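You operate a simulated robot arm through the tools that you are given. There is no shell and no other tool.

You are at the controls of a simulated robot arm. One attempt, no reset.

TASK
Set pressure and flow by the job card and run its cylinder out once.
Fine: green fill button first, till its lamp lights; then pressure by the display, then that port's flow knob; hold that port's orange button once, till the rod meets its mark; touch no other port.

It is judged by the outcome, as a careful person would: the job done as asked, and still so three seconds after it is handed in. It fails if anything else is knocked over, pushed out of place, dropped, spilled or broken.

THE ROBOT
A 7-joint arm with a two-finger parallel gripper, fixed in place. Base frame: the origin is on the floor under the middle of its stand, x ahead of it, y to its left, z up. Lengths are in m, angles in degrees, forces in N, time in s.
With the tool pointing down near the work surface it reaches from about 0.24 to 0.68 m from the base axis. Its first joint turns from -66.0 to 66.0 degrees. Payload 2.4 kg.
The tool frame sits at the grasp point between the pads (the TCP): z along the fingers, y along the line on which they close. The tips reach 0.03 m beyond it. The gripper opens to 0.094 m. The fingers are 0.028 m wide and 0.01 m thick; the gripper's body (0.05 by 0.096 m) begins 0.055 m behind the TCP.
Orientation is told as [roll, pitch, yaw] about the base's x, y, z axes, in that order, counted from this pose: with the fingers straight down and closing along the base's y, the tool's x points along the base's -x, its y along +y and its z along -z.

THE INTERFACE
- The arm moves only by the tool play_rows. Its arguments are lists of equal length, an entry for each row: "delta_rot": the turn, a rotation vector about the tool's x, y, z in degrees, a list of three; "travel": the shift along the tool's x, y, z in m, a list of three; "claw": the gripper command, from -1 (shut) to 1 (fully open), values between in proportion. In form: {"delta_rot": [[wx, wy, wz], ...], "travel": [[dx, dy, dz], ...], "claw": [claw, ...]}. A call has 1 to 20 rows; each row shifts and turns the commanded pose from where the row before left it, along the tool's axes as they then stand. A row lasts 0.2 s, in which the tool goes at most 0.05 m and 8.6 degrees; a call with a longer step from one row to the next is refused whole, and so is a gripper value outside its range. A pose out of reach is approached as far as the arm can. The call stops where the force on the tool passes 40 N (or 10 N more than at its start, if that is more) or the arm is blocked; 0.2 s more then pass. The fingers move at their own pace (about 0.153 m/s each) and stop on an object; they squeeze with about 40 N. The grip force told is the motor's: it shows also when the fingers shut on nothing. Time passes only in rows, and 0.2 s behind the last, so rows that do not move let the fingers close. It gives the time, the measured TCP pose, the force on the tool (base axes), the opening and the grip force at its end, in the units of the frame above (readings bear some noise), with the torque about the TCP (base axes, N m) and any sound that the robot's microphone picked up, and new pictures: "pictures" is both (left out), scene, wrist or none.
- Cameras (640 x 400 px; columns grow to the right, rows downward): "scene" is fixed at [0.0428, 0.471, 1.457]; the picture's right is [-0.73, -0.69, 0.00], its down [-0.31, 0.33, -0.89] and it looks along [0.61, -0.65, -0.45] (base axes); focal length 341 px, centre (320, 200). "wrist" rides on the gripper at [0.076, 0.014, -0.102] in the tool frame; the picture's right is [-0.18, 0.98, 0.00], its down [-0.75, -0.14, -0.64] and it looks along [-0.63, -0.12, 0.77] (tool axes); focal length 243 px, centre (320, 200). There is no depth. A picture from a camera that has moved, and an enlarged one, comes with that camera's place and axes in the base frame and with its lens.
- close_up(camera, box): a new picture of the part [left, top, right, bottom] of that camera's present view, enlarged. The clock stands still meanwhile.
- finish_job(): hands the job in; it is judged then, once.

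Nothing tells you positions but the pictures and the camera data. Unless the task says otherwise, let go and move clear before handing in.

The tools are called after "Request:" by a JSON object that holds its "name" and its "arguments". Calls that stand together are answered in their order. play_rows: Moves the arm, as the interface text tells. Its arguments: {"type":"object","properties":{"delta_rot":{"type":"array","items":{"type":"array","items":{"type":"number"}}},"travel":{"type":"array","items":{"type":"array","items":{"type":"number"}}},"claw":{"type":"array","items":{"type":"number"}},"pictures":{"type":"string","enum":["both","scene","wrist","none"]}},"required":["delta_rot","travel","claw"]} The other tools are called the same way: close_up (camera, box) takes an enlarged picture of a part of a camera's view; finish_job () hands the job in.

At the start:

```text
time: 0.0
position: [0.2354, -0.2177, 1.2314]
ee_rot: [0.1, 0.0, 0.0]
contact_force: [-0.1, -0.8, -0.4]
moment: [-0.01, 0.01, -0.01]
width: 0.0941
grip_force: 0.0
```

scene: 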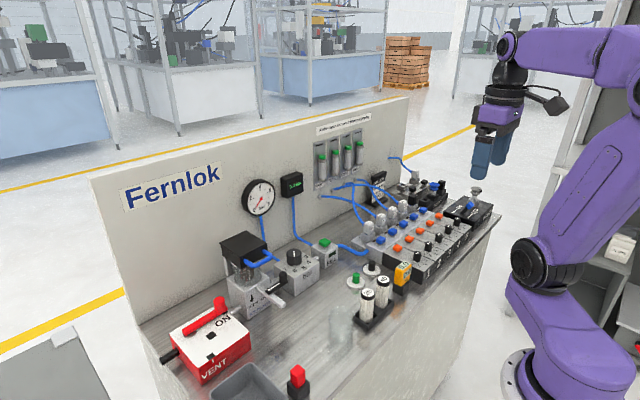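
wrist: 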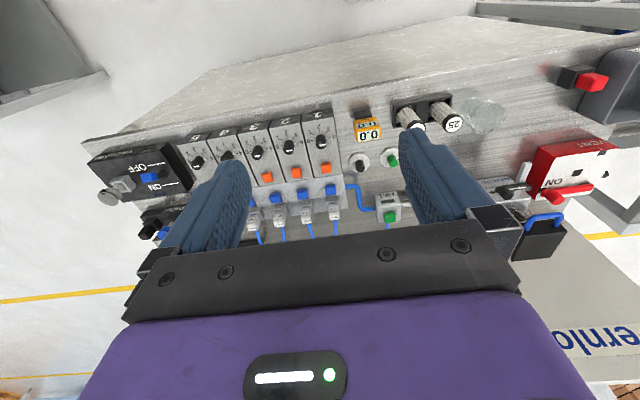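

I see a pneumatics bench with a back panel, a gauge, displays and a row of valve ports with knobs and orange buttons. I'll take enlarged pictures first to find the job card and the controls.

Request:
{"name": "close_up", "arguments": {"camera": "scene", "box": [300, 110, 420, 185]}}

Request:
{"name": "close_up", "arguments": {"camera": "scene", "box": [340, 170, 500, 270]}}

Request:
{"name": "close_up", "arguments": {"camera": "scene", "box": [210, 160, 370, 260]}}

Request:
{"name": "close_up", "arguments": {"camera": "scene", "box": [210, 230, 370, 330]}}

Request:
{"name": "close_up", "arguments": {"camera": "scene", "box": [320, 240, 440, 315]}}

Request:
{"name": "close_up", "arguments": {"camera": "scene", "box": [150, 280, 330, 400]}}

Request:
{"name": "close_up", "arguments": {"camera": "wrist", "box": [80, 90, 380, 250]}}

Request:
{"name": "close_up", "arguments": {"camera": "wrist", "box": [330, 60, 640, 260]}}

```text
5.33 times, centred on (360, 148) of scene
camera zoom: at [0.0428, 0.471, 1.457], right [-0.73, -0.69, 0.0], down [-0.31, 0.33, -0.89], along [0.61, -0.65, -0.45], focal length 1821 px, centre (107, 480)
```

zoom: 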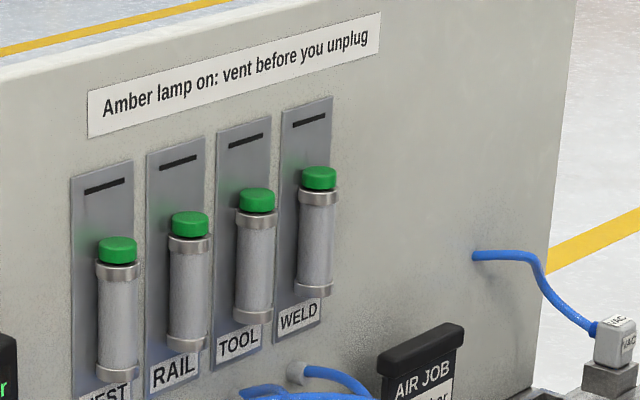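

```text
4.00 times, centred on (420, 220) of scene
camera zoom: at [0.0428, 0.471, 1.457], right [-0.73, -0.69, 0.0], down [-0.31, 0.33, -0.89], along [0.61, -0.65, -0.45], focal length 1366 px, centre (-80, 120)
```

zoom: 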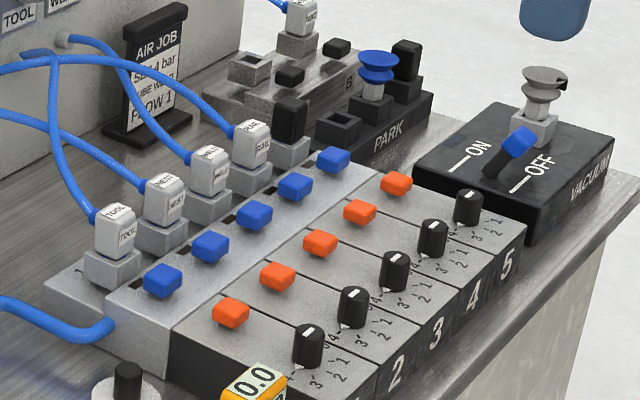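

```text
4.00 times, centred on (290, 210) of scene
camera zoom: at [0.0428, 0.471, 1.457], right [-0.73, -0.69, 0.0], down [-0.31, 0.33, -0.89], along [0.61, -0.65, -0.45], focal length 1366 px, centre (440, 160)
```

zoom: 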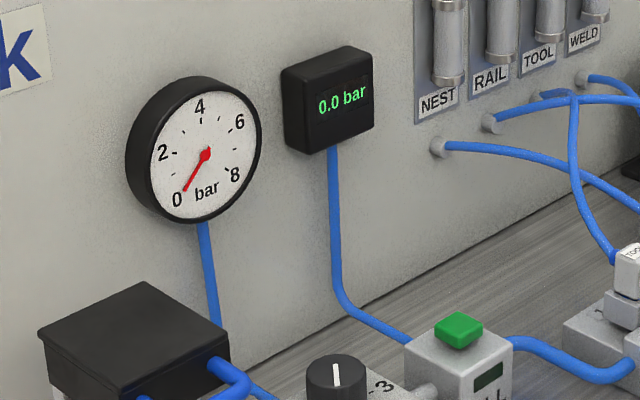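

```text
4.00 times, centred on (290, 280) of scene
camera zoom: at [0.0428, 0.471, 1.457], right [-0.73, -0.69, 0.0], down [-0.31, 0.33, -0.89], along [0.61, -0.65, -0.45], focal length 1366 px, centre (440, -120)
```

zoom: 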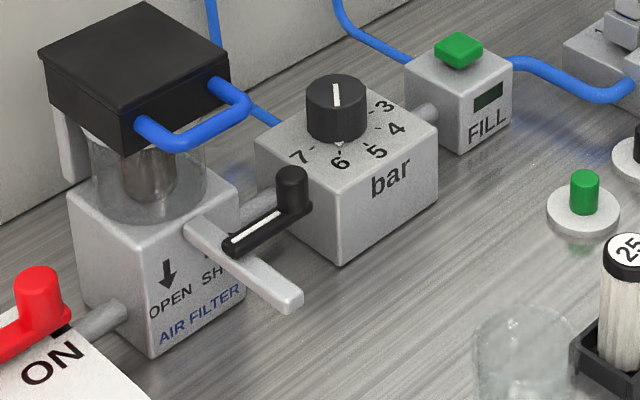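

```text
5.33 times, centred on (380, 278) of scene
camera zoom: at [0.0428, 0.471, 1.457], right [-0.73, -0.69, 0.0], down [-0.31, 0.33, -0.89], along [0.61, -0.65, -0.45], focal length 1821 px, centre (0, -213)
```

zoom: 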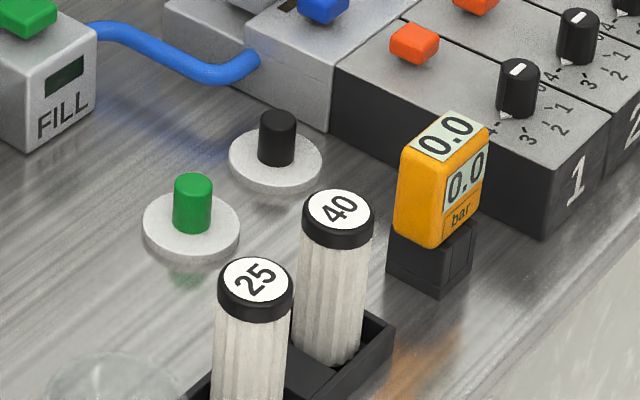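

```text
3.33 times, centred on (240, 340) of scene
camera zoom: at [0.0428, 0.471, 1.457], right [-0.73, -0.69, 0.0], down [-0.31, 0.33, -0.89], along [0.61, -0.65, -0.45], focal length 1138 px, centre (587, -267)
```

zoom: 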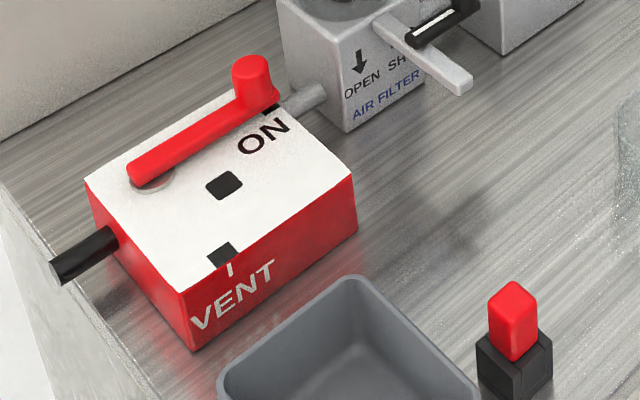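

```text
2.13 times, centred on (230, 170) of wrist
camera zoom: at [0.1609, -0.2035, 1.3326], right [0.18, 0.98, 0.0], down [0.75, -0.14, 0.64], along [0.63, -0.12, -0.77], focal length 518 px, centre (512, 264)
```

zoom: 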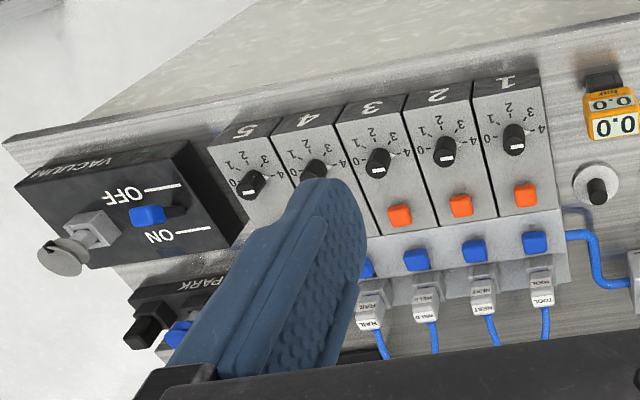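

```text
2.00 times, centred on (485, 160) of wrist
camera zoom: at [0.1609, -0.2035, 1.3326], right [0.18, 0.98, 0.0], down [0.75, -0.14, 0.64], along [0.63, -0.12, -0.77], focal length 485 px, centre (-10, 280)
```

zoom: 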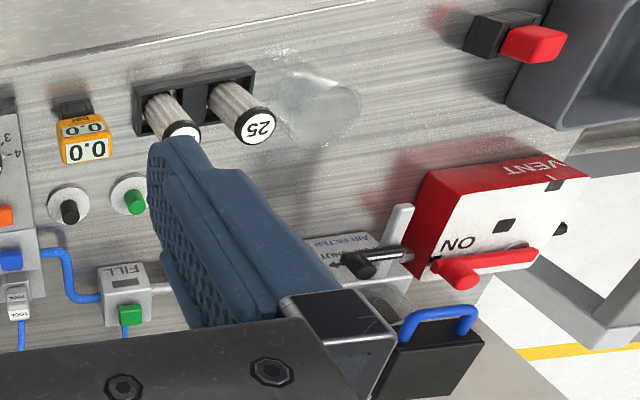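

The job card stands behind the ports. I'll zoom in on the card, on the tags on the hoses (which port feeds which cylinder), and on the knob scales.

Request:
{"name": "close_up", "arguments": {"camera": "scene", "box": [364, 165, 396, 210]}}

Request:
{"name": "close_up", "arguments": {"camera": "scene", "box": [360, 195, 424, 240]}}

Request:
{"name": "close_up", "arguments": {"camera": "scene", "box": [400, 210, 480, 270]}}

Request:
{"name": "close_up", "arguments": {"camera": "wrist", "box": [230, 160, 350, 250]}}

Request:
{"name": "close_up", "arguments": {"camera": "scene", "box": [270, 235, 345, 295]}}

Request:
{"name": "close_up", "arguments": {"camera": "scene", "box": [310, 125, 375, 195]}}

Request:
{"name": "close_up", "arguments": {"camera": "wrist", "box": [180, 100, 350, 200]}}

```text
8.89 times, centred on (380, 188) of scene
camera zoom: at [0.0428, 0.471, 1.457], right [-0.73, -0.69, 0.0], down [-0.31, 0.33, -0.89], along [0.61, -0.65, -0.45], focal length 3034 px, centre (-213, 311)
```

zoom: 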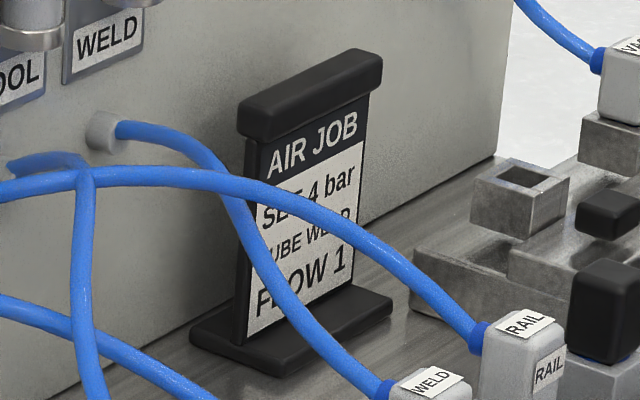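

```text
8.89 times, centred on (392, 218) of scene
camera zoom: at [0.0428, 0.471, 1.457], right [-0.73, -0.69, 0.0], down [-0.31, 0.33, -0.89], along [0.61, -0.65, -0.45], focal length 3034 px, centre (-320, 44)
```

zoom: 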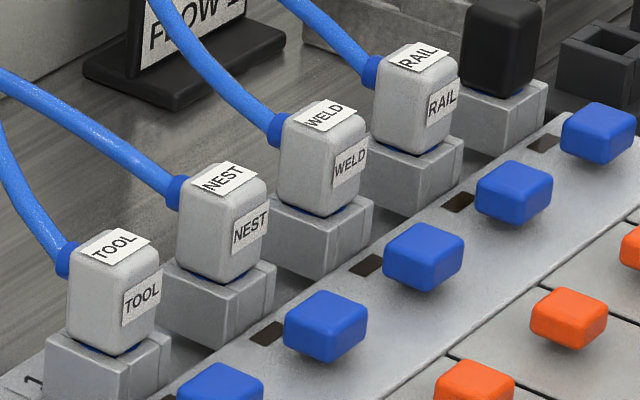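

```text
6.67 times, centred on (440, 240) of scene
camera zoom: at [0.0428, 0.471, 1.457], right [-0.73, -0.69, 0.0], down [-0.31, 0.33, -0.89], along [0.61, -0.65, -0.45], focal length 2276 px, centre (-480, -67)
```

zoom: 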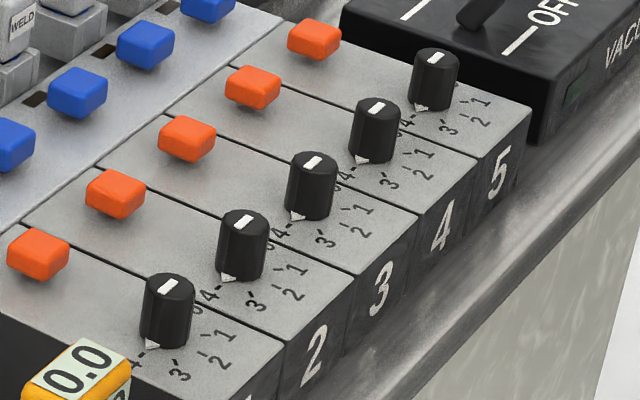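

```text
4.44 times, centred on (290, 205) of wrist
camera zoom: at [0.1609, -0.2035, 1.3326], right [0.18, 0.98, 0.0], down [0.75, -0.14, 0.64], along [0.63, -0.12, -0.77], focal length 1078 px, centre (453, 178)
```

zoom: 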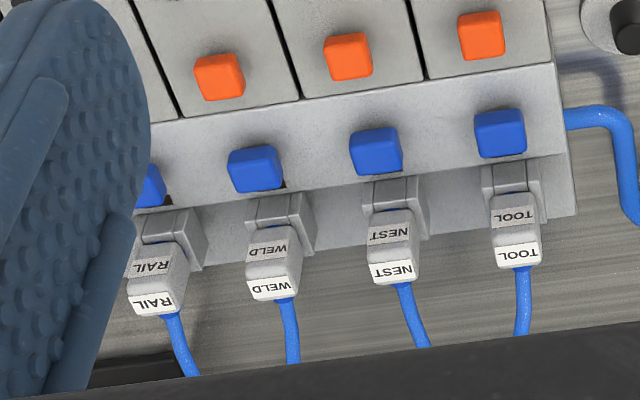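

```text
6.67 times, centred on (308, 265) of scene
camera zoom: at [0.0428, 0.471, 1.457], right [-0.73, -0.69, 0.0], down [-0.31, 0.33, -0.89], along [0.61, -0.65, -0.45], focal length 2276 px, centre (403, -233)
```

zoom: 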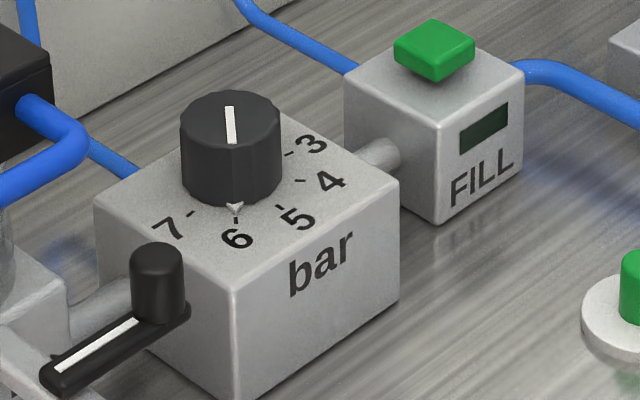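

```text
5.71 times, centred on (342, 160) of scene
camera zoom: at [0.0428, 0.471, 1.457], right [-0.73, -0.69, 0.0], down [-0.31, 0.33, -0.89], along [0.61, -0.65, -0.45], focal length 1951 px, centre (191, 429)
```

zoom: 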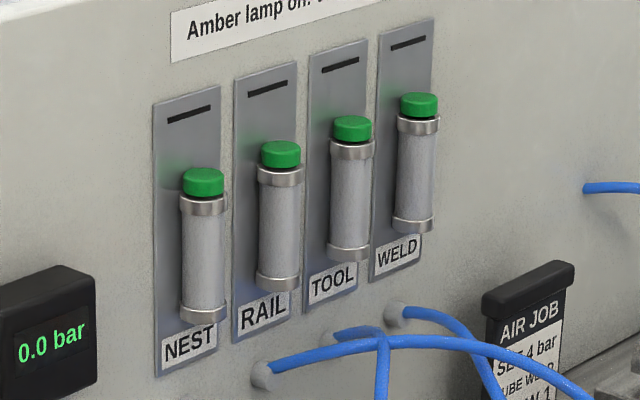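

```text
3.76 times, centred on (265, 150) of wrist
camera zoom: at [0.1609, -0.2035, 1.3326], right [0.18, 0.98, 0.0], down [0.75, -0.14, 0.64], along [0.63, -0.12, -0.77], focal length 913 px, centre (527, 388)
```

zoom: 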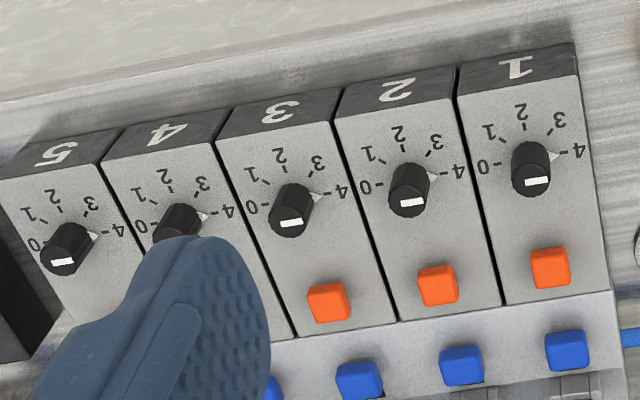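

Job card: "SET 4 bar, TUBE WELD, FLOW 1". The WELD plug sits on port 3. Its flow knob now points at 4, and the regulator points at 6. I'll move the arm a little for a second view of the regulator, fill block and ports.

Request:
{"name": "play_rows", "arguments": {"delta_rot": [[0, 0, 0], [0, 0, 0], [0, 0, 0], [0, 0, 0]], "travel": [[-0.02, 0.035, 0], [-0.02, 0.035, 0], [-0.02, 0.035, 0], [0, 0, 0]], "claw": [1, 1, 1, 1]}}

```text
time: 1.0
position: [0.2963, -0.112, 1.2305]
ee_rot: [0.0, 0.0, -0.1]
contact_force: [0.3, -0.2, -0.2]
moment: [0.01, -0.02, -0.03]
width: 0.0938
grip_force: 0.1
camera wrist: at [0.2221, -0.0974, 1.3325], right [0.18, 0.98, 0.0], down [0.75, -0.14, 0.64], along [0.63, -0.12, -0.77], focal length 243 px, centre (320, 200)
```

scene: 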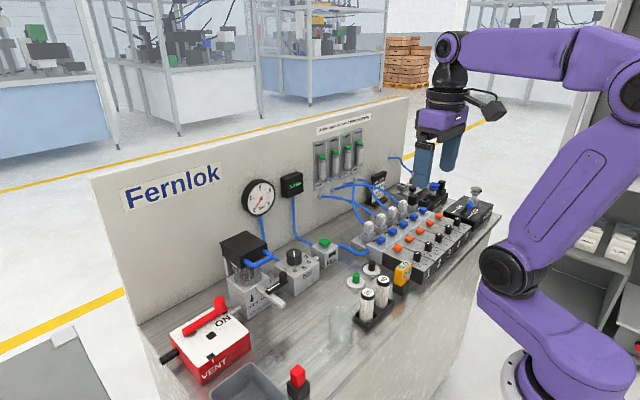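
wrist: 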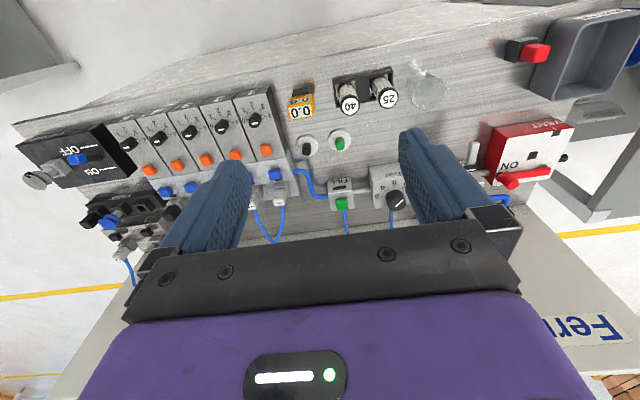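

Request:
{"name": "close_up", "arguments": {"camera": "wrist", "box": [240, 120, 420, 240]}}

Request:
{"name": "close_up", "arguments": {"camera": "wrist", "box": [100, 80, 300, 220]}}

Request:
{"name": "close_up", "arguments": {"camera": "scene", "box": [360, 190, 480, 270]}}

```text
3.33 times, centred on (330, 180) of wrist
camera zoom: at [0.2221, -0.0974, 1.3325], right [0.18, 0.98, 0.0], down [0.75, -0.14, 0.64], along [0.63, -0.12, -0.77], focal length 809 px, centre (287, 267)
```

zoom: 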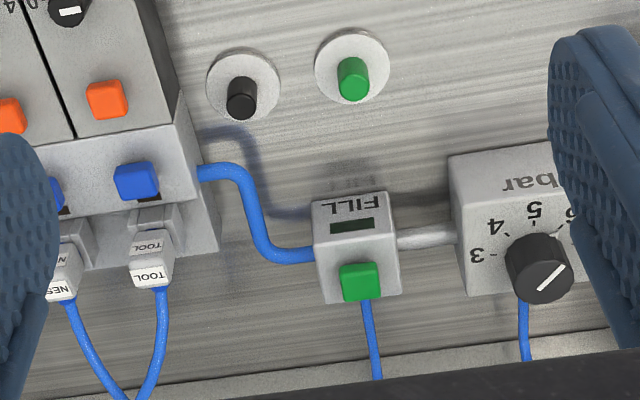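

```text
2.86 times, centred on (200, 150) of wrist
camera zoom: at [0.2221, -0.0974, 1.3325], right [0.18, 0.98, 0.0], down [0.75, -0.14, 0.64], along [0.63, -0.12, -0.77], focal length 693 px, centre (663, 343)
```

zoom: 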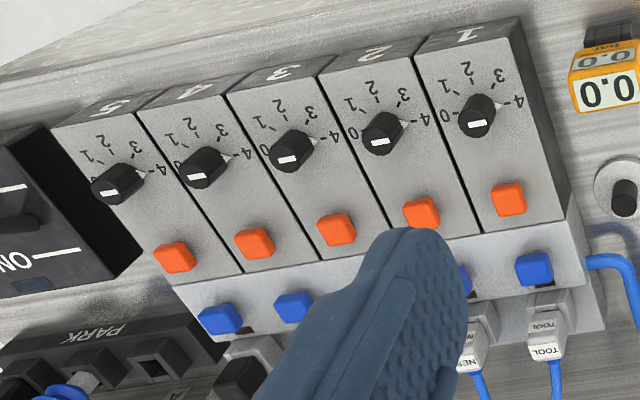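

```text
5.00 times, centred on (420, 230) of scene
camera zoom: at [0.0428, 0.4711, 1.457], right [-0.73, -0.69, 0.0], down [-0.31, 0.33, -0.89], along [0.61, -0.65, -0.45], focal length 1707 px, centre (-180, 50)
```

zoom: 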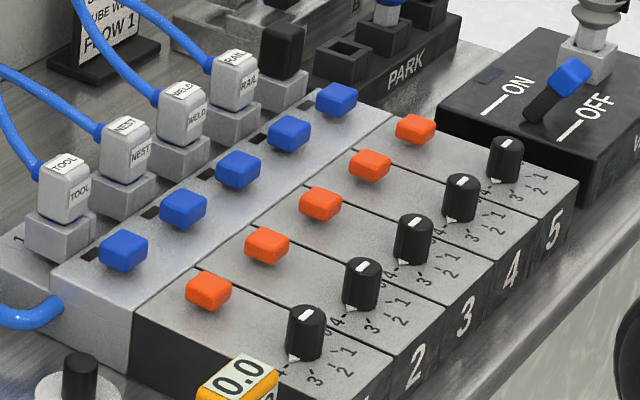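

I place the fill button at about (0.576, -0.116, 0.925), the regulator knob at (0.576, 0.00, 0.945), flow knob 3 at (0.357, -0.354, 0.937) and orange button 3 at (0.417, -0.357, 0.926). Next I'll shut the fingers and move above the fill button.

Request:
{"name": "play_rows", "arguments": {"delta_rot": [[0, 0, 0], [0, 0, 0], [0, 0, 0], [0, 0, 0], [0, 0, 0], [0, 0, 0], [0, 0, 0], [0, 0, 0], [0, 0, 0], [0, 0, 0], [0, 0, 0], [0, 0, 0], [0, 0, 0]], "travel": [[-0.04, -0.004, 0], [-0.04, 0, 0], [-0.04, 0, 0], [-0.04, 0, 0], [-0.04, 0, 0], [-0.04, 0, 0], [-0.04, 0, 0], [0, 0, 0.04], [0, 0, 0.04], [0, 0, 0.04], [0, 0, 0.04], [0, 0, 0.04], [0, 0, 0.03]], "claw": [-1, -1, -1, -1, -1, -1, -1, -1, -1, -1, -1, -1, -1]}}

```text
time: 3.8
position: [0.5759, -0.1186, 0.999]
ee_rot: [-0.1, -0.1, 0.0]
contact_force: [0.4, -0.6, 1.0]
moment: [0.02, -0.03, 0.01]
width: 0.0
grip_force: 32.6
camera wrist: at [0.5015, -0.1035, 1.1014], right [0.18, 0.98, 0.0], down [0.75, -0.14, 0.64], along [0.63, -0.12, -0.77], focal length 243 px, centre (320, 200)
```

scene: 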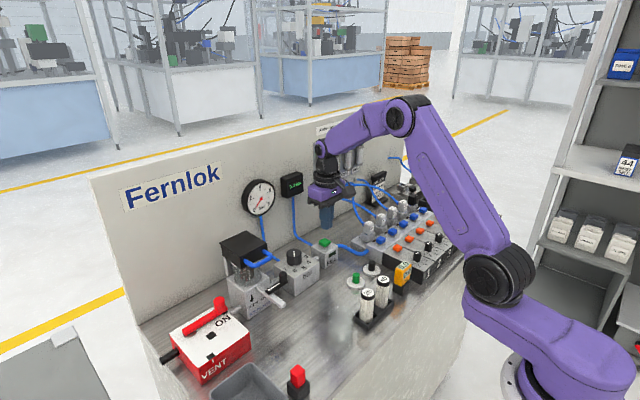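
wrist: 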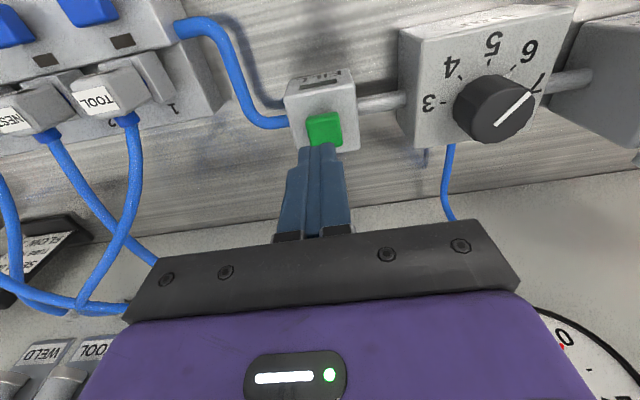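

The fingers are shut and above the green fill button. I'll correct 4 mm in y and go down slowly onto it.

Request:
{"name": "play_rows", "arguments": {"delta_rot": [[0, 0, 0], [0, 0, 0], [0, 0, 0], [0, 0, 0], [0, 0, 0]], "travel": [[-0.001, 0.0035, 0.01], [0, 0, 0.012], [0, 0, 0.012], [0, 0, 0.008], [0, 0, 0.004]], "claw": [-1, -1, -1, -1, -1]}}

```text
time: 5.0
position: [0.5758, -0.1136, 0.9533]
ee_rot: [0.0, -0.1, 0.0]
contact_force: [0.5, -1.9, 2.7]
moment: [-0.04, 0.0, 0.01]
width: 0.0
grip_force: 32.7
heard: click
camera wrist: at [0.502, -0.0994, 1.0569], right [0.18, 0.98, 0.0], down [0.75, -0.14, 0.64], along [0.63, -0.12, -0.77], focal length 243 px, centre (320, 200)
```

scene: 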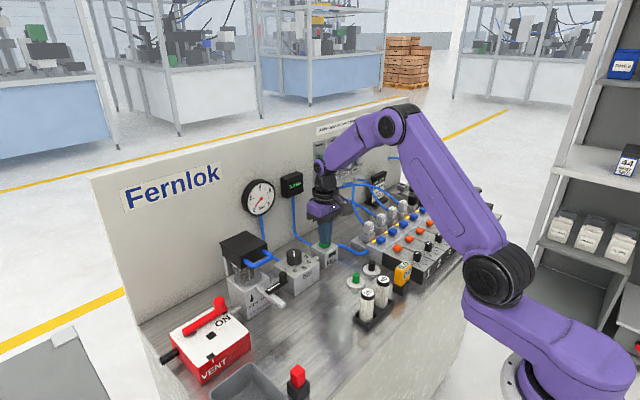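
wrist: 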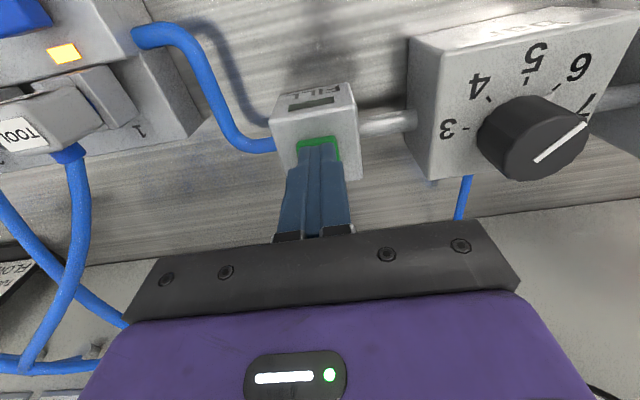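

I heard a click and an amber lamp lit by port 1, so air is flowing in. I'll hold here and check the fill lamp and the display.

Request:
{"name": "play_rows", "arguments": {"delta_rot": [[0, 0, 0], [0, 0, 0], [0, 0, 0]], "travel": [[0, 0, 0], [0, 0, 0], [0, 0, 0]], "claw": [-1, -1, -1]}}

Request:
{"name": "close_up", "arguments": {"camera": "scene", "box": [230, 160, 358, 240]}}

Request:
{"name": "close_up", "arguments": {"camera": "scene", "box": [276, 220, 372, 280]}}

```text
time: 5.8
position: [0.5764, -0.1141, 0.9538]
ee_rot: [0.0, 0.0, 0.0]
contact_force: [0.6, -2.4, 4.9]
moment: [-0.08, -0.07, -0.01]
width: 0.0
grip_force: 33.1
camera wrist: at [0.5019, -0.0992, 1.0569], right [0.18, 0.98, 0.0], down [0.75, -0.14, 0.64], along [0.63, -0.12, -0.77], focal length 243 px, centre (320, 200)
```

scene: 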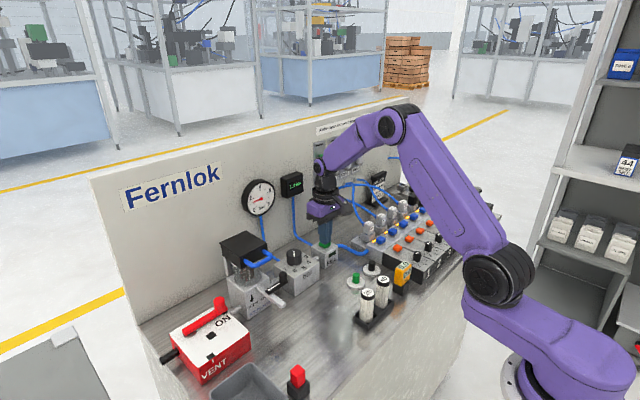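
wrist: 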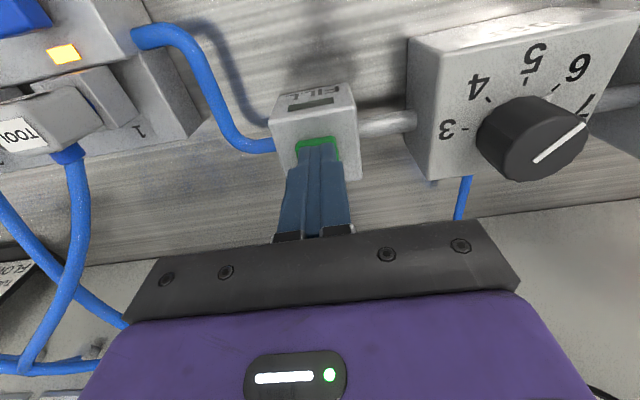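

```text
5.00 times, centred on (294, 200) of scene
camera zoom: at [0.0427, 0.471, 1.4571], right [-0.73, -0.69, 0.0], down [-0.31, 0.33, -0.89], along [0.61, -0.65, -0.45], focal length 1707 px, centre (450, 200)
```

zoom: 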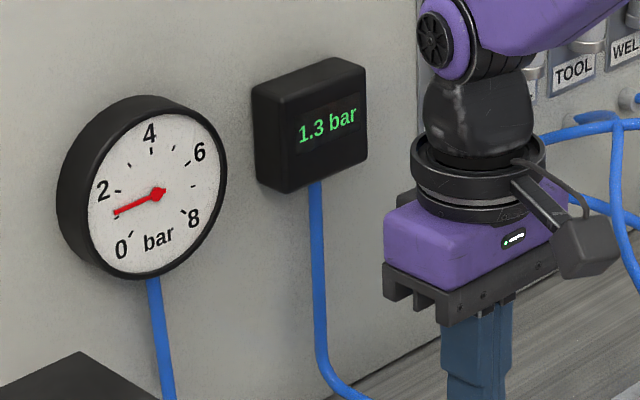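

```text
6.67 times, centred on (324, 250) of scene
camera zoom: at [0.0427, 0.471, 1.4571], right [-0.73, -0.69, 0.0], down [-0.31, 0.33, -0.89], along [0.61, -0.65, -0.45], focal length 2276 px, centre (293, -133)
```

zoom: 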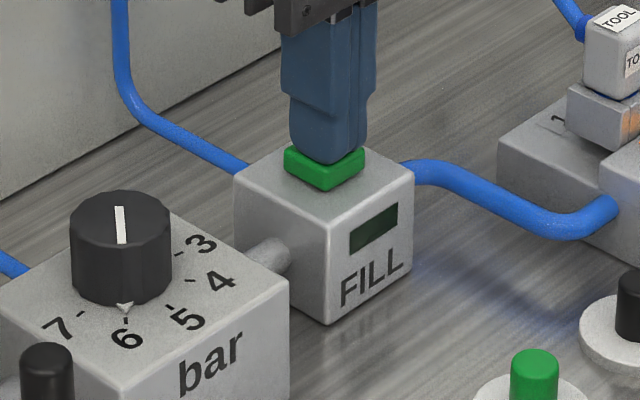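

Pressure is building: 1.3 bar, with the lamp still dark. I'll keep holding the button.

Request:
{"name": "play_rows", "arguments": {"delta_rot": [[0, 0, 0], [0, 0, 0], [0, 0, 0], [0, 0, 0], [0, 0, 0], [0, 0, 0], [0, 0, 0], [0, 0, 0]], "travel": [[0, 0, 0], [0, 0, 0], [0, 0, 0], [0, 0, 0], [0, 0, 0], [0, 0, 0], [0, 0, 0], [0, 0, 0]], "claw": [-1, -1, -1, -1, -1, -1, -1, -1], "pictures": "none"}}

Request:
{"name": "close_up", "arguments": {"camera": "scene", "box": [230, 160, 390, 260]}}

```text
time: 7.6
position: [0.5764, -0.1122, 0.9542]
ee_rot: [-0.1, 0.0, 0.0]
contact_force: [0.9, -1.3, 4.3]
moment: [-0.04, -0.05, 0.0]
width: 0.0
grip_force: 33.0
```

```text
4.00 times, centred on (310, 210) of scene
camera zoom: at [0.0427, 0.471, 1.4571], right [-0.73, -0.69, 0.0], down [-0.31, 0.33, -0.89], along [0.61, -0.65, -0.45], focal length 1366 px, centre (360, 160)
```

zoom: 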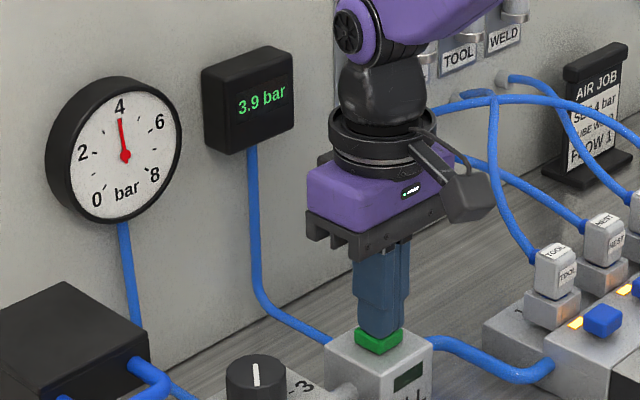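

It reads 3.9 bar and the lamp is still dark, so I keep holding.

Request:
{"name": "play_rows", "arguments": {"delta_rot": [[0, 0, 0], [0, 0, 0], [0, 0, 0], [0, 0, 0], [0, 0, 0], [0, 0, 0], [0, 0, 0]], "travel": [[0, 0, 0], [0, 0, 0], [0, 0, 0], [0, 0, 0], [0, 0, 0], [0, 0, 0], [0, 0, 0]], "claw": [-1, -1, -1, -1, -1, -1, -1], "pictures": "none"}}

Request:
{"name": "close_up", "arguments": {"camera": "scene", "box": [230, 160, 390, 260]}}

```text
time: 9.2
position: [0.5777, -0.1133, 0.9553]
ee_rot: [0.0, 0.0, 0.0]
contact_force: [0.0, -0.2, 4.7]
moment: [0.0, -0.02, 0.01]
width: 0.0003
grip_force: 32.6
```

```text
4.00 times, centred on (310, 210) of scene
camera zoom: at [0.0427, 0.4711, 1.457], right [-0.73, -0.69, 0.0], down [-0.31, 0.33, -0.89], along [0.61, -0.65, -0.45], focal length 1366 px, centre (360, 160)
```

zoom: 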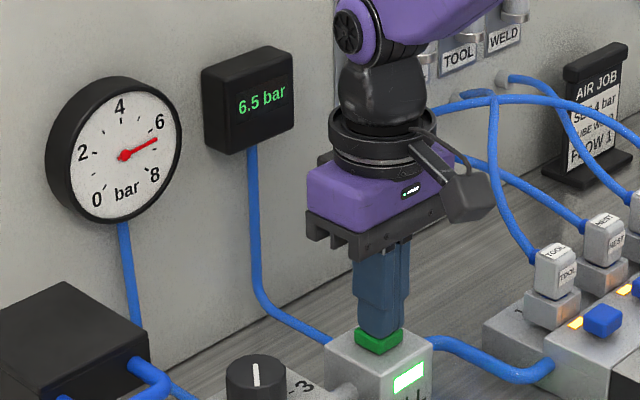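

The FILL lamp is lit and the display reads 6.5 bar. I'll lift off and check that the lamp stays on before going to the regulator knob.

Request:
{"name": "play_rows", "arguments": {"delta_rot": [[0, 0, 0], [0, 0, 0], [0, 0, 0], [0, 0, 0], [0, 0, 0]], "travel": [[0, 0, -0.01], [0, 0, -0.03], [0, 0, -0.04], [0, 0, -0.02], [0, 0, 0]], "claw": [-1, -1, -1, -1, -1]}}

Request:
{"name": "close_up", "arguments": {"camera": "scene", "box": [230, 160, 390, 260]}}

Request:
{"name": "close_up", "arguments": {"camera": "scene", "box": [260, 230, 356, 290]}}

Request:
{"name": "close_up", "arguments": {"camera": "wrist", "box": [384, 0, 608, 140]}}

```text
time: 10.4
position: [0.5776, -0.1134, 1.0543]
ee_rot: [0.0, 0.0, 0.0]
contact_force: [0.1, 0.2, -0.4]
moment: [0.0, 0.01, -0.03]
width: 0.0
grip_force: 32.7
camera wrist: at [0.5035, -0.0983, 1.1567], right [0.18, 0.98, 0.0], down [0.75, -0.14, 0.64], along [0.63, -0.12, -0.77], focal length 243 px, centre (320, 200)
```

scene: 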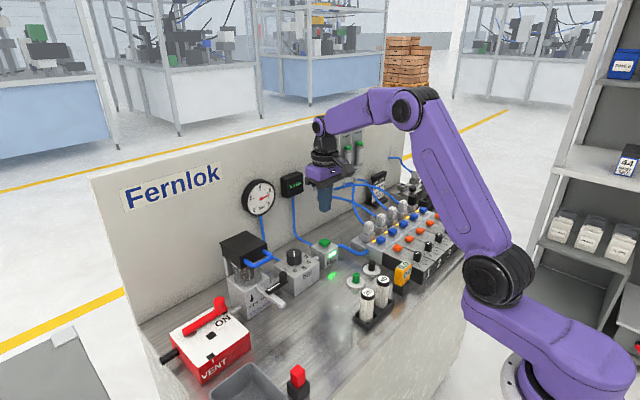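
wrist: 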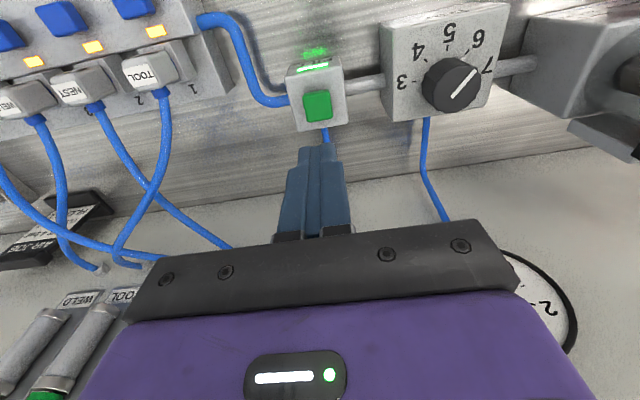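

```text
4.00 times, centred on (310, 210) of scene
camera zoom: at [0.0428, 0.471, 1.457], right [-0.73, -0.69, 0.0], down [-0.31, 0.33, -0.89], along [0.61, -0.65, -0.45], focal length 1366 px, centre (360, 160)
```

zoom: 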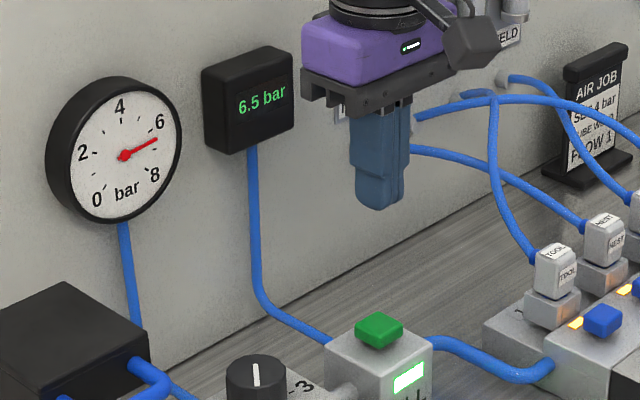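

```text
6.67 times, centred on (308, 260) of scene
camera zoom: at [0.0428, 0.471, 1.457], right [-0.73, -0.69, 0.0], down [-0.31, 0.33, -0.89], along [0.61, -0.65, -0.45], focal length 2276 px, centre (400, -200)
```

zoom: 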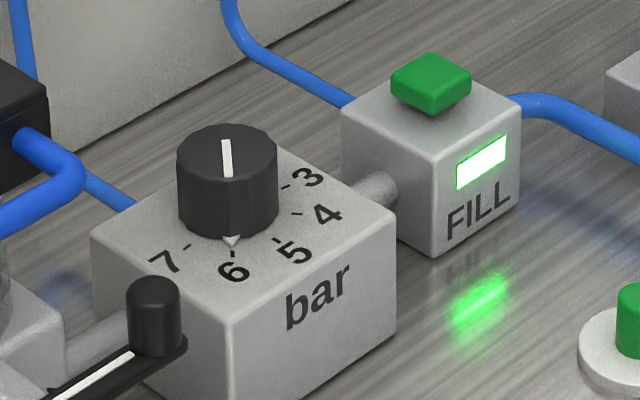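

```text
2.86 times, centred on (496, 70) of wrist
camera zoom: at [0.5035, -0.0983, 1.1567], right [0.18, 0.98, 0.0], down [0.75, -0.14, 0.64], along [0.63, -0.12, -0.77], focal length 693 px, centre (-183, 571)
```

zoom: 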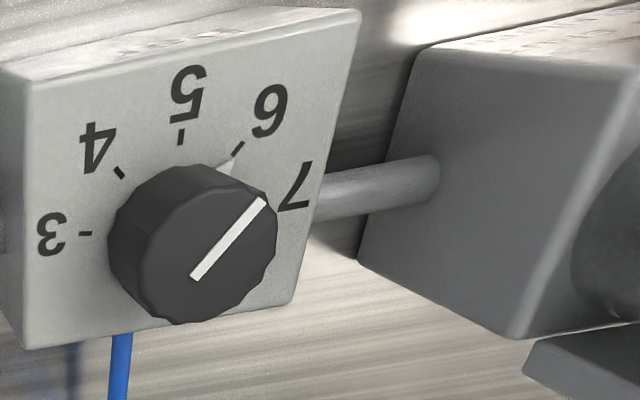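

The lamp stays lit and the pressure holds at 6.5 bar. On the regulator, 4 lies counter-clockwise from above, at 45° per mark, with the pointer now by 6. I'll move above that knob with the fingers part open.

Request:
{"name": "play_rows", "arguments": {"delta_rot": [[0, 0, 0], [0, 0, 0], [0, 0, 0], [0, 0, 0], [0, 0, 0]], "travel": [[0, 0.037, 0], [0, 0.037, 0], [0, 0.038, 0], [0, 0, 0.015], [0, 0, 0.005]], "claw": [0.5, 0.5, 0.5, 0.5, 0.5]}}

Request:
{"name": "close_up", "arguments": {"camera": "wrist", "box": [220, 60, 420, 185]}}

Request:
{"name": "close_up", "arguments": {"camera": "scene", "box": [230, 170, 390, 270]}}

```text
time: 11.6
position: [0.5773, -0.0001, 1.0339]
ee_rot: [0.0, 0.0, 0.0]
contact_force: [-0.3, -0.4, 0.5]
moment: [0.0, 0.0, 0.02]
width: 0.0705
grip_force: 0.0
camera wrist: at [0.5022, 0.0135, 1.1368], right [0.18, 0.98, 0.0], down [0.75, -0.14, 0.64], along [0.63, -0.12, -0.77], focal length 243 px, centre (320, 200)
```

scene: 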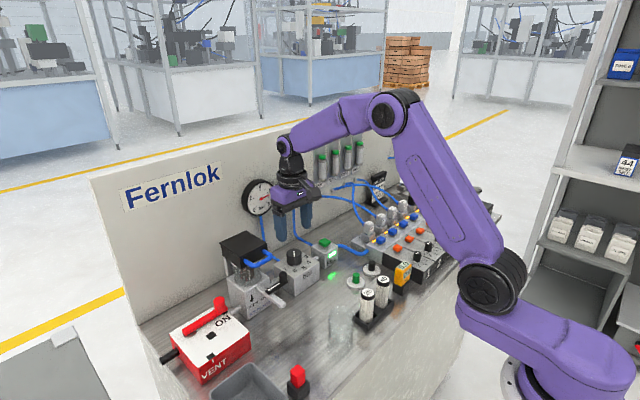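
wrist: 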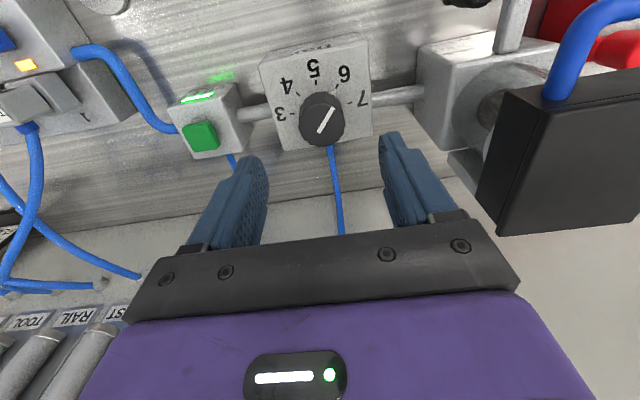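

```text
3.20 times, centred on (320, 122) of wrist
camera zoom: at [0.5022, 0.0135, 1.1368], right [0.18, 0.98, 0.0], down [0.75, -0.14, 0.64], along [0.63, -0.12, -0.77], focal length 776 px, centre (320, 448)
```

zoom: 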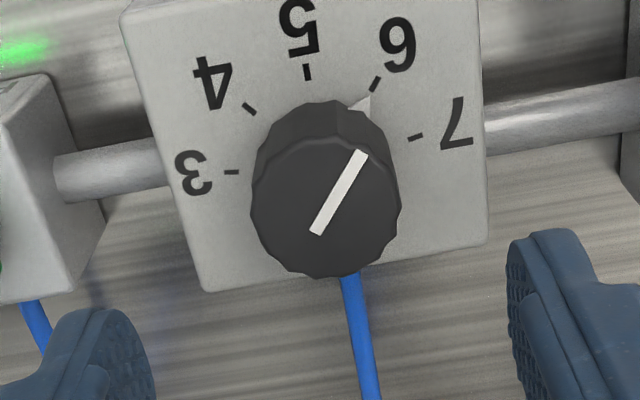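

```text
4.00 times, centred on (310, 220) of scene
camera zoom: at [0.0428, 0.4711, 1.457], right [-0.73, -0.69, 0.0], down [-0.31, 0.33, -0.89], along [0.61, -0.65, -0.45], focal length 1366 px, centre (360, 120)
```

zoom: 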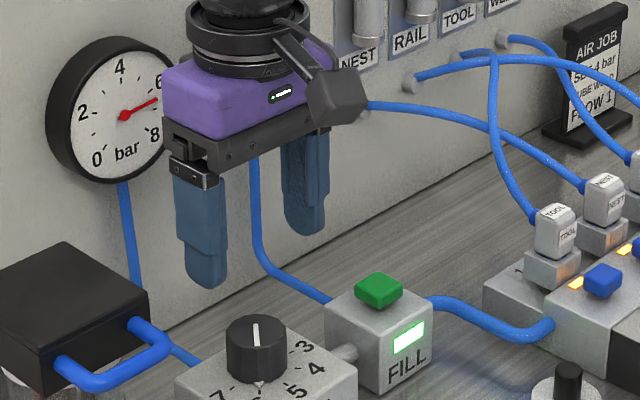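

The knob centre is at about (0.580, 0.000), 38 mm across. I'll go down around it, grip it, and turn 64° counter-clockwise as a first step. The gripper hides the display from the scene camera here, so I'll back off to read it.

Request:
{"name": "play_rows", "arguments": {"delta_rot": [[0, 0, 0], [0, 0, 0], [0, 0, 0], [0, 0, 0], [0, 0, 0], [0, 0, 0]], "travel": [[-0.003, 0, 0.02], [0, 0, 0.03], [0, 0, 0.02], [0, 0, 0.011], [0, 0, 0], [0, 0, 0]], "claw": [0.5, 0.5, 0.5, 0.5, -1, -1]}}

```text
time: 13.0
position: [0.5804, -0.0007, 0.9529]
ee_rot: [-0.1, 0.0, 0.1]
contact_force: [-0.3, 10.2, -1.1]
moment: [-0.34, -0.21, -0.03]
width: 0.0378
grip_force: 45.1
camera wrist: at [0.5057, 0.0141, 1.0555], right [0.18, 0.98, 0.0], down [0.75, -0.14, 0.64], along [0.63, -0.12, -0.77], focal length 243 px, centre (320, 200)
```

scene: 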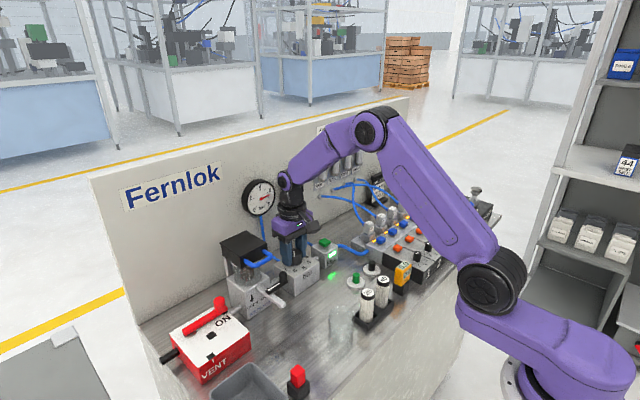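
wrist: 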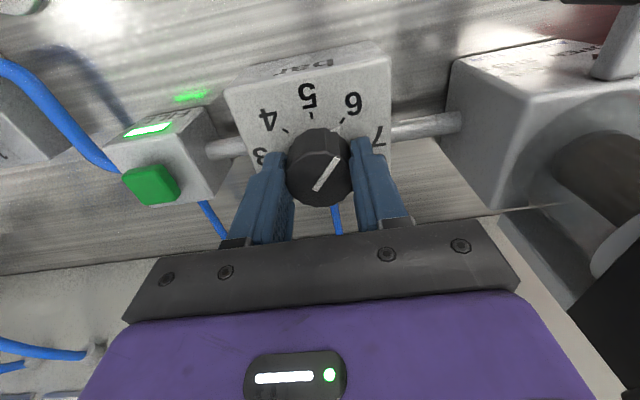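

I've gripped the knob at 37.8 mm. I'll ease the small side load and turn counter-clockwise.

Request:
{"name": "play_rows", "arguments": {"delta_rot": [[0, 0, 0], [0, 0, -8], [0, 0, -8], [0, 0, -8], [0, 0, -8], [0, 0, 0]], "travel": [[0, 0.001, 0], [0, 0, 0], [0, 0, 0], [0, 0, 0], [0, 0, 0], [0, 0, 0]], "claw": [-1, -1, -1, -1, -1, -1]}}

Request:
{"name": "close_up", "arguments": {"camera": "scene", "box": [230, 160, 358, 240]}}

Request:
{"name": "close_up", "arguments": {"camera": "wrist", "box": [200, 60, 440, 210]}}

```text
time: 14.4
position: [0.5805, 0.001, 0.9531]
ee_rot: [0.0, -0.1, 32.3]
contact_force: [14.0, 12.5, -18.6]
moment: [-0.11, 0.08, -0.03]
width: 0.0376
grip_force: 44.9
camera wrist: at [0.5096, -0.0282, 1.0554], right [-0.37, 0.93, 0.0], down [0.71, 0.28, 0.64], along [0.6, 0.24, -0.77], focal length 243 px, centre (320, 200)
```

scene: 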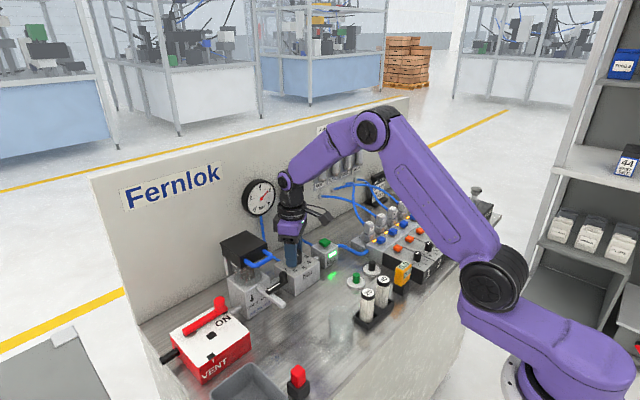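
wrist: 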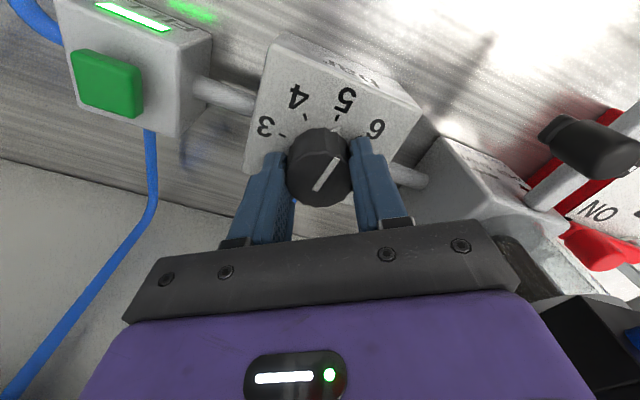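

```text
5.00 times, centred on (294, 200) of scene
camera zoom: at [0.0435, 0.4714, 1.4569], right [-0.73, -0.69, 0.0], down [-0.31, 0.33, -0.89], along [0.61, -0.65, -0.45], focal length 1707 px, centre (450, 200)
```

zoom: 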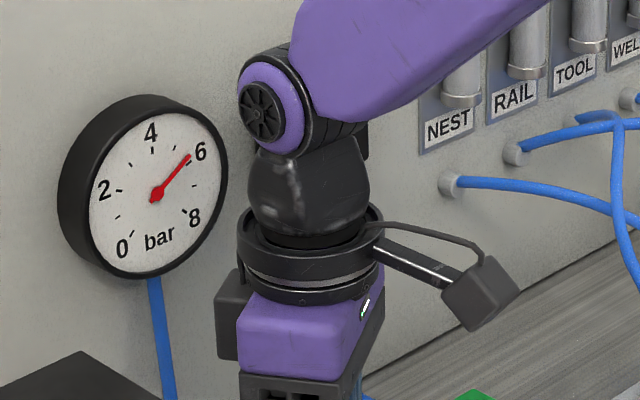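

```text
2.67 times, centred on (320, 135) of wrist
camera zoom: at [0.5096, -0.0282, 1.0554], right [-0.37, 0.93, 0.0], down [0.71, 0.28, 0.64], along [0.6, 0.24, -0.77], focal length 647 px, centre (320, 373)
```

zoom: 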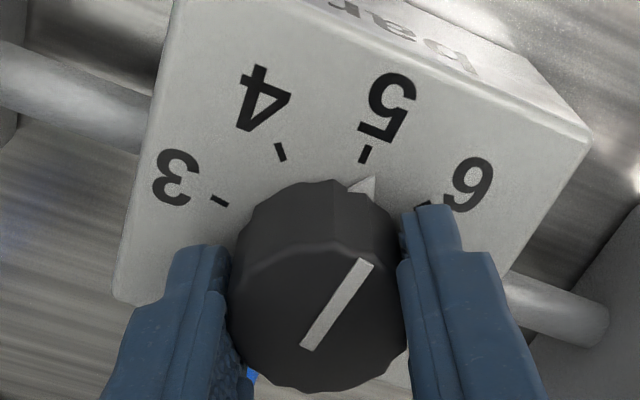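

The pointer has moved from 6 to near 5 and the gauge shows about 5.8, so it changes about 1 bar per 45°. I'll turn another 40°.

Request:
{"name": "play_rows", "arguments": {"delta_rot": [[0, 0, 0], [0, 0, 0], [0, 0, -8], [0, 0, -8], [0, 0, -8], [0, 0, -8], [0, 0, -8], [0, 0, 0]], "travel": [[0, 0, 0], [0, 0, 0], [0, 0, 0], [0, 0, 0], [0, 0, 0], [0, 0, 0], [0, 0, 0], [0, 0, 0]], "claw": [0, -1, -1, -1, -1, -1, -1, -1]}}

Request:
{"name": "close_up", "arguments": {"camera": "wrist", "box": [200, 60, 440, 210]}}

Request:
{"name": "close_up", "arguments": {"camera": "scene", "box": [230, 160, 358, 240]}}

```text
time: 16.2
position: [0.5797, -0.0022, 0.9532]
ee_rot: [0.0, 0.1, 72.0]
contact_force: [-5.3, -10.0, 19.7]
moment: [-0.18, 1.2, -0.02]
width: 0.0373
grip_force: 45.2
camera wrist: at [0.5435, -0.0699, 1.0564], right [-0.88, 0.48, 0.0], down [0.37, 0.67, 0.64], along [0.31, 0.56, -0.77], focal length 243 px, centre (320, 200)
```

scene: 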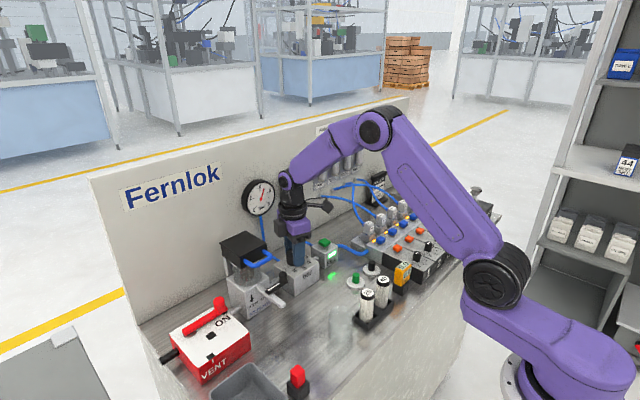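
wrist: 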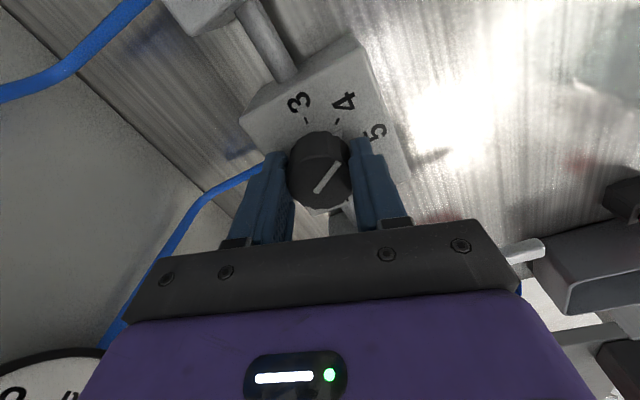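

```text
2.67 times, centred on (320, 135) of wrist
camera zoom: at [0.5435, -0.0699, 1.0564], right [-0.88, 0.48, 0.0], down [0.37, 0.67, 0.64], along [0.31, 0.56, -0.77], focal length 647 px, centre (320, 373)
```

zoom: 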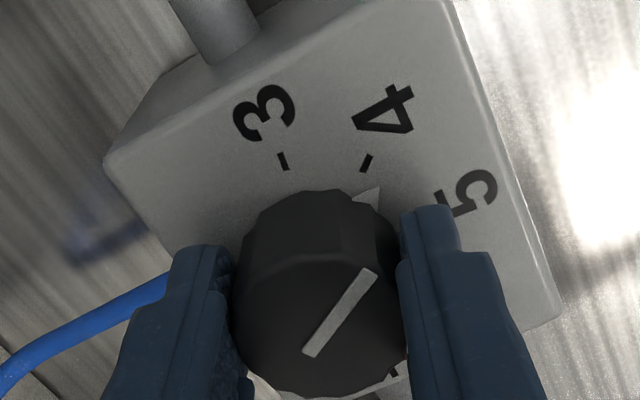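

```text
5.00 times, centred on (294, 200) of scene
camera zoom: at [0.0423, 0.4708, 1.4571], right [-0.73, -0.69, 0.0], down [-0.31, 0.33, -0.89], along [0.61, -0.65, -0.45], focal length 1707 px, centre (450, 200)
```

zoom: 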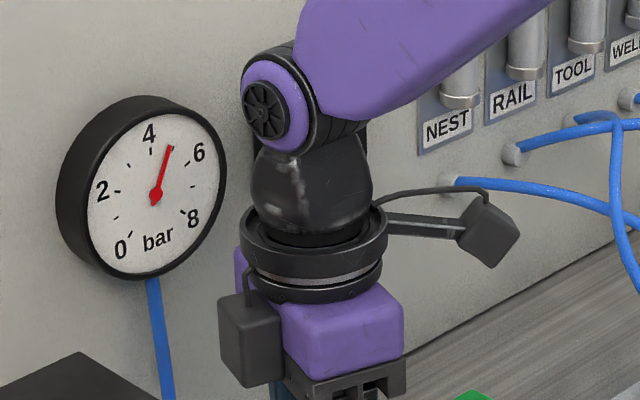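

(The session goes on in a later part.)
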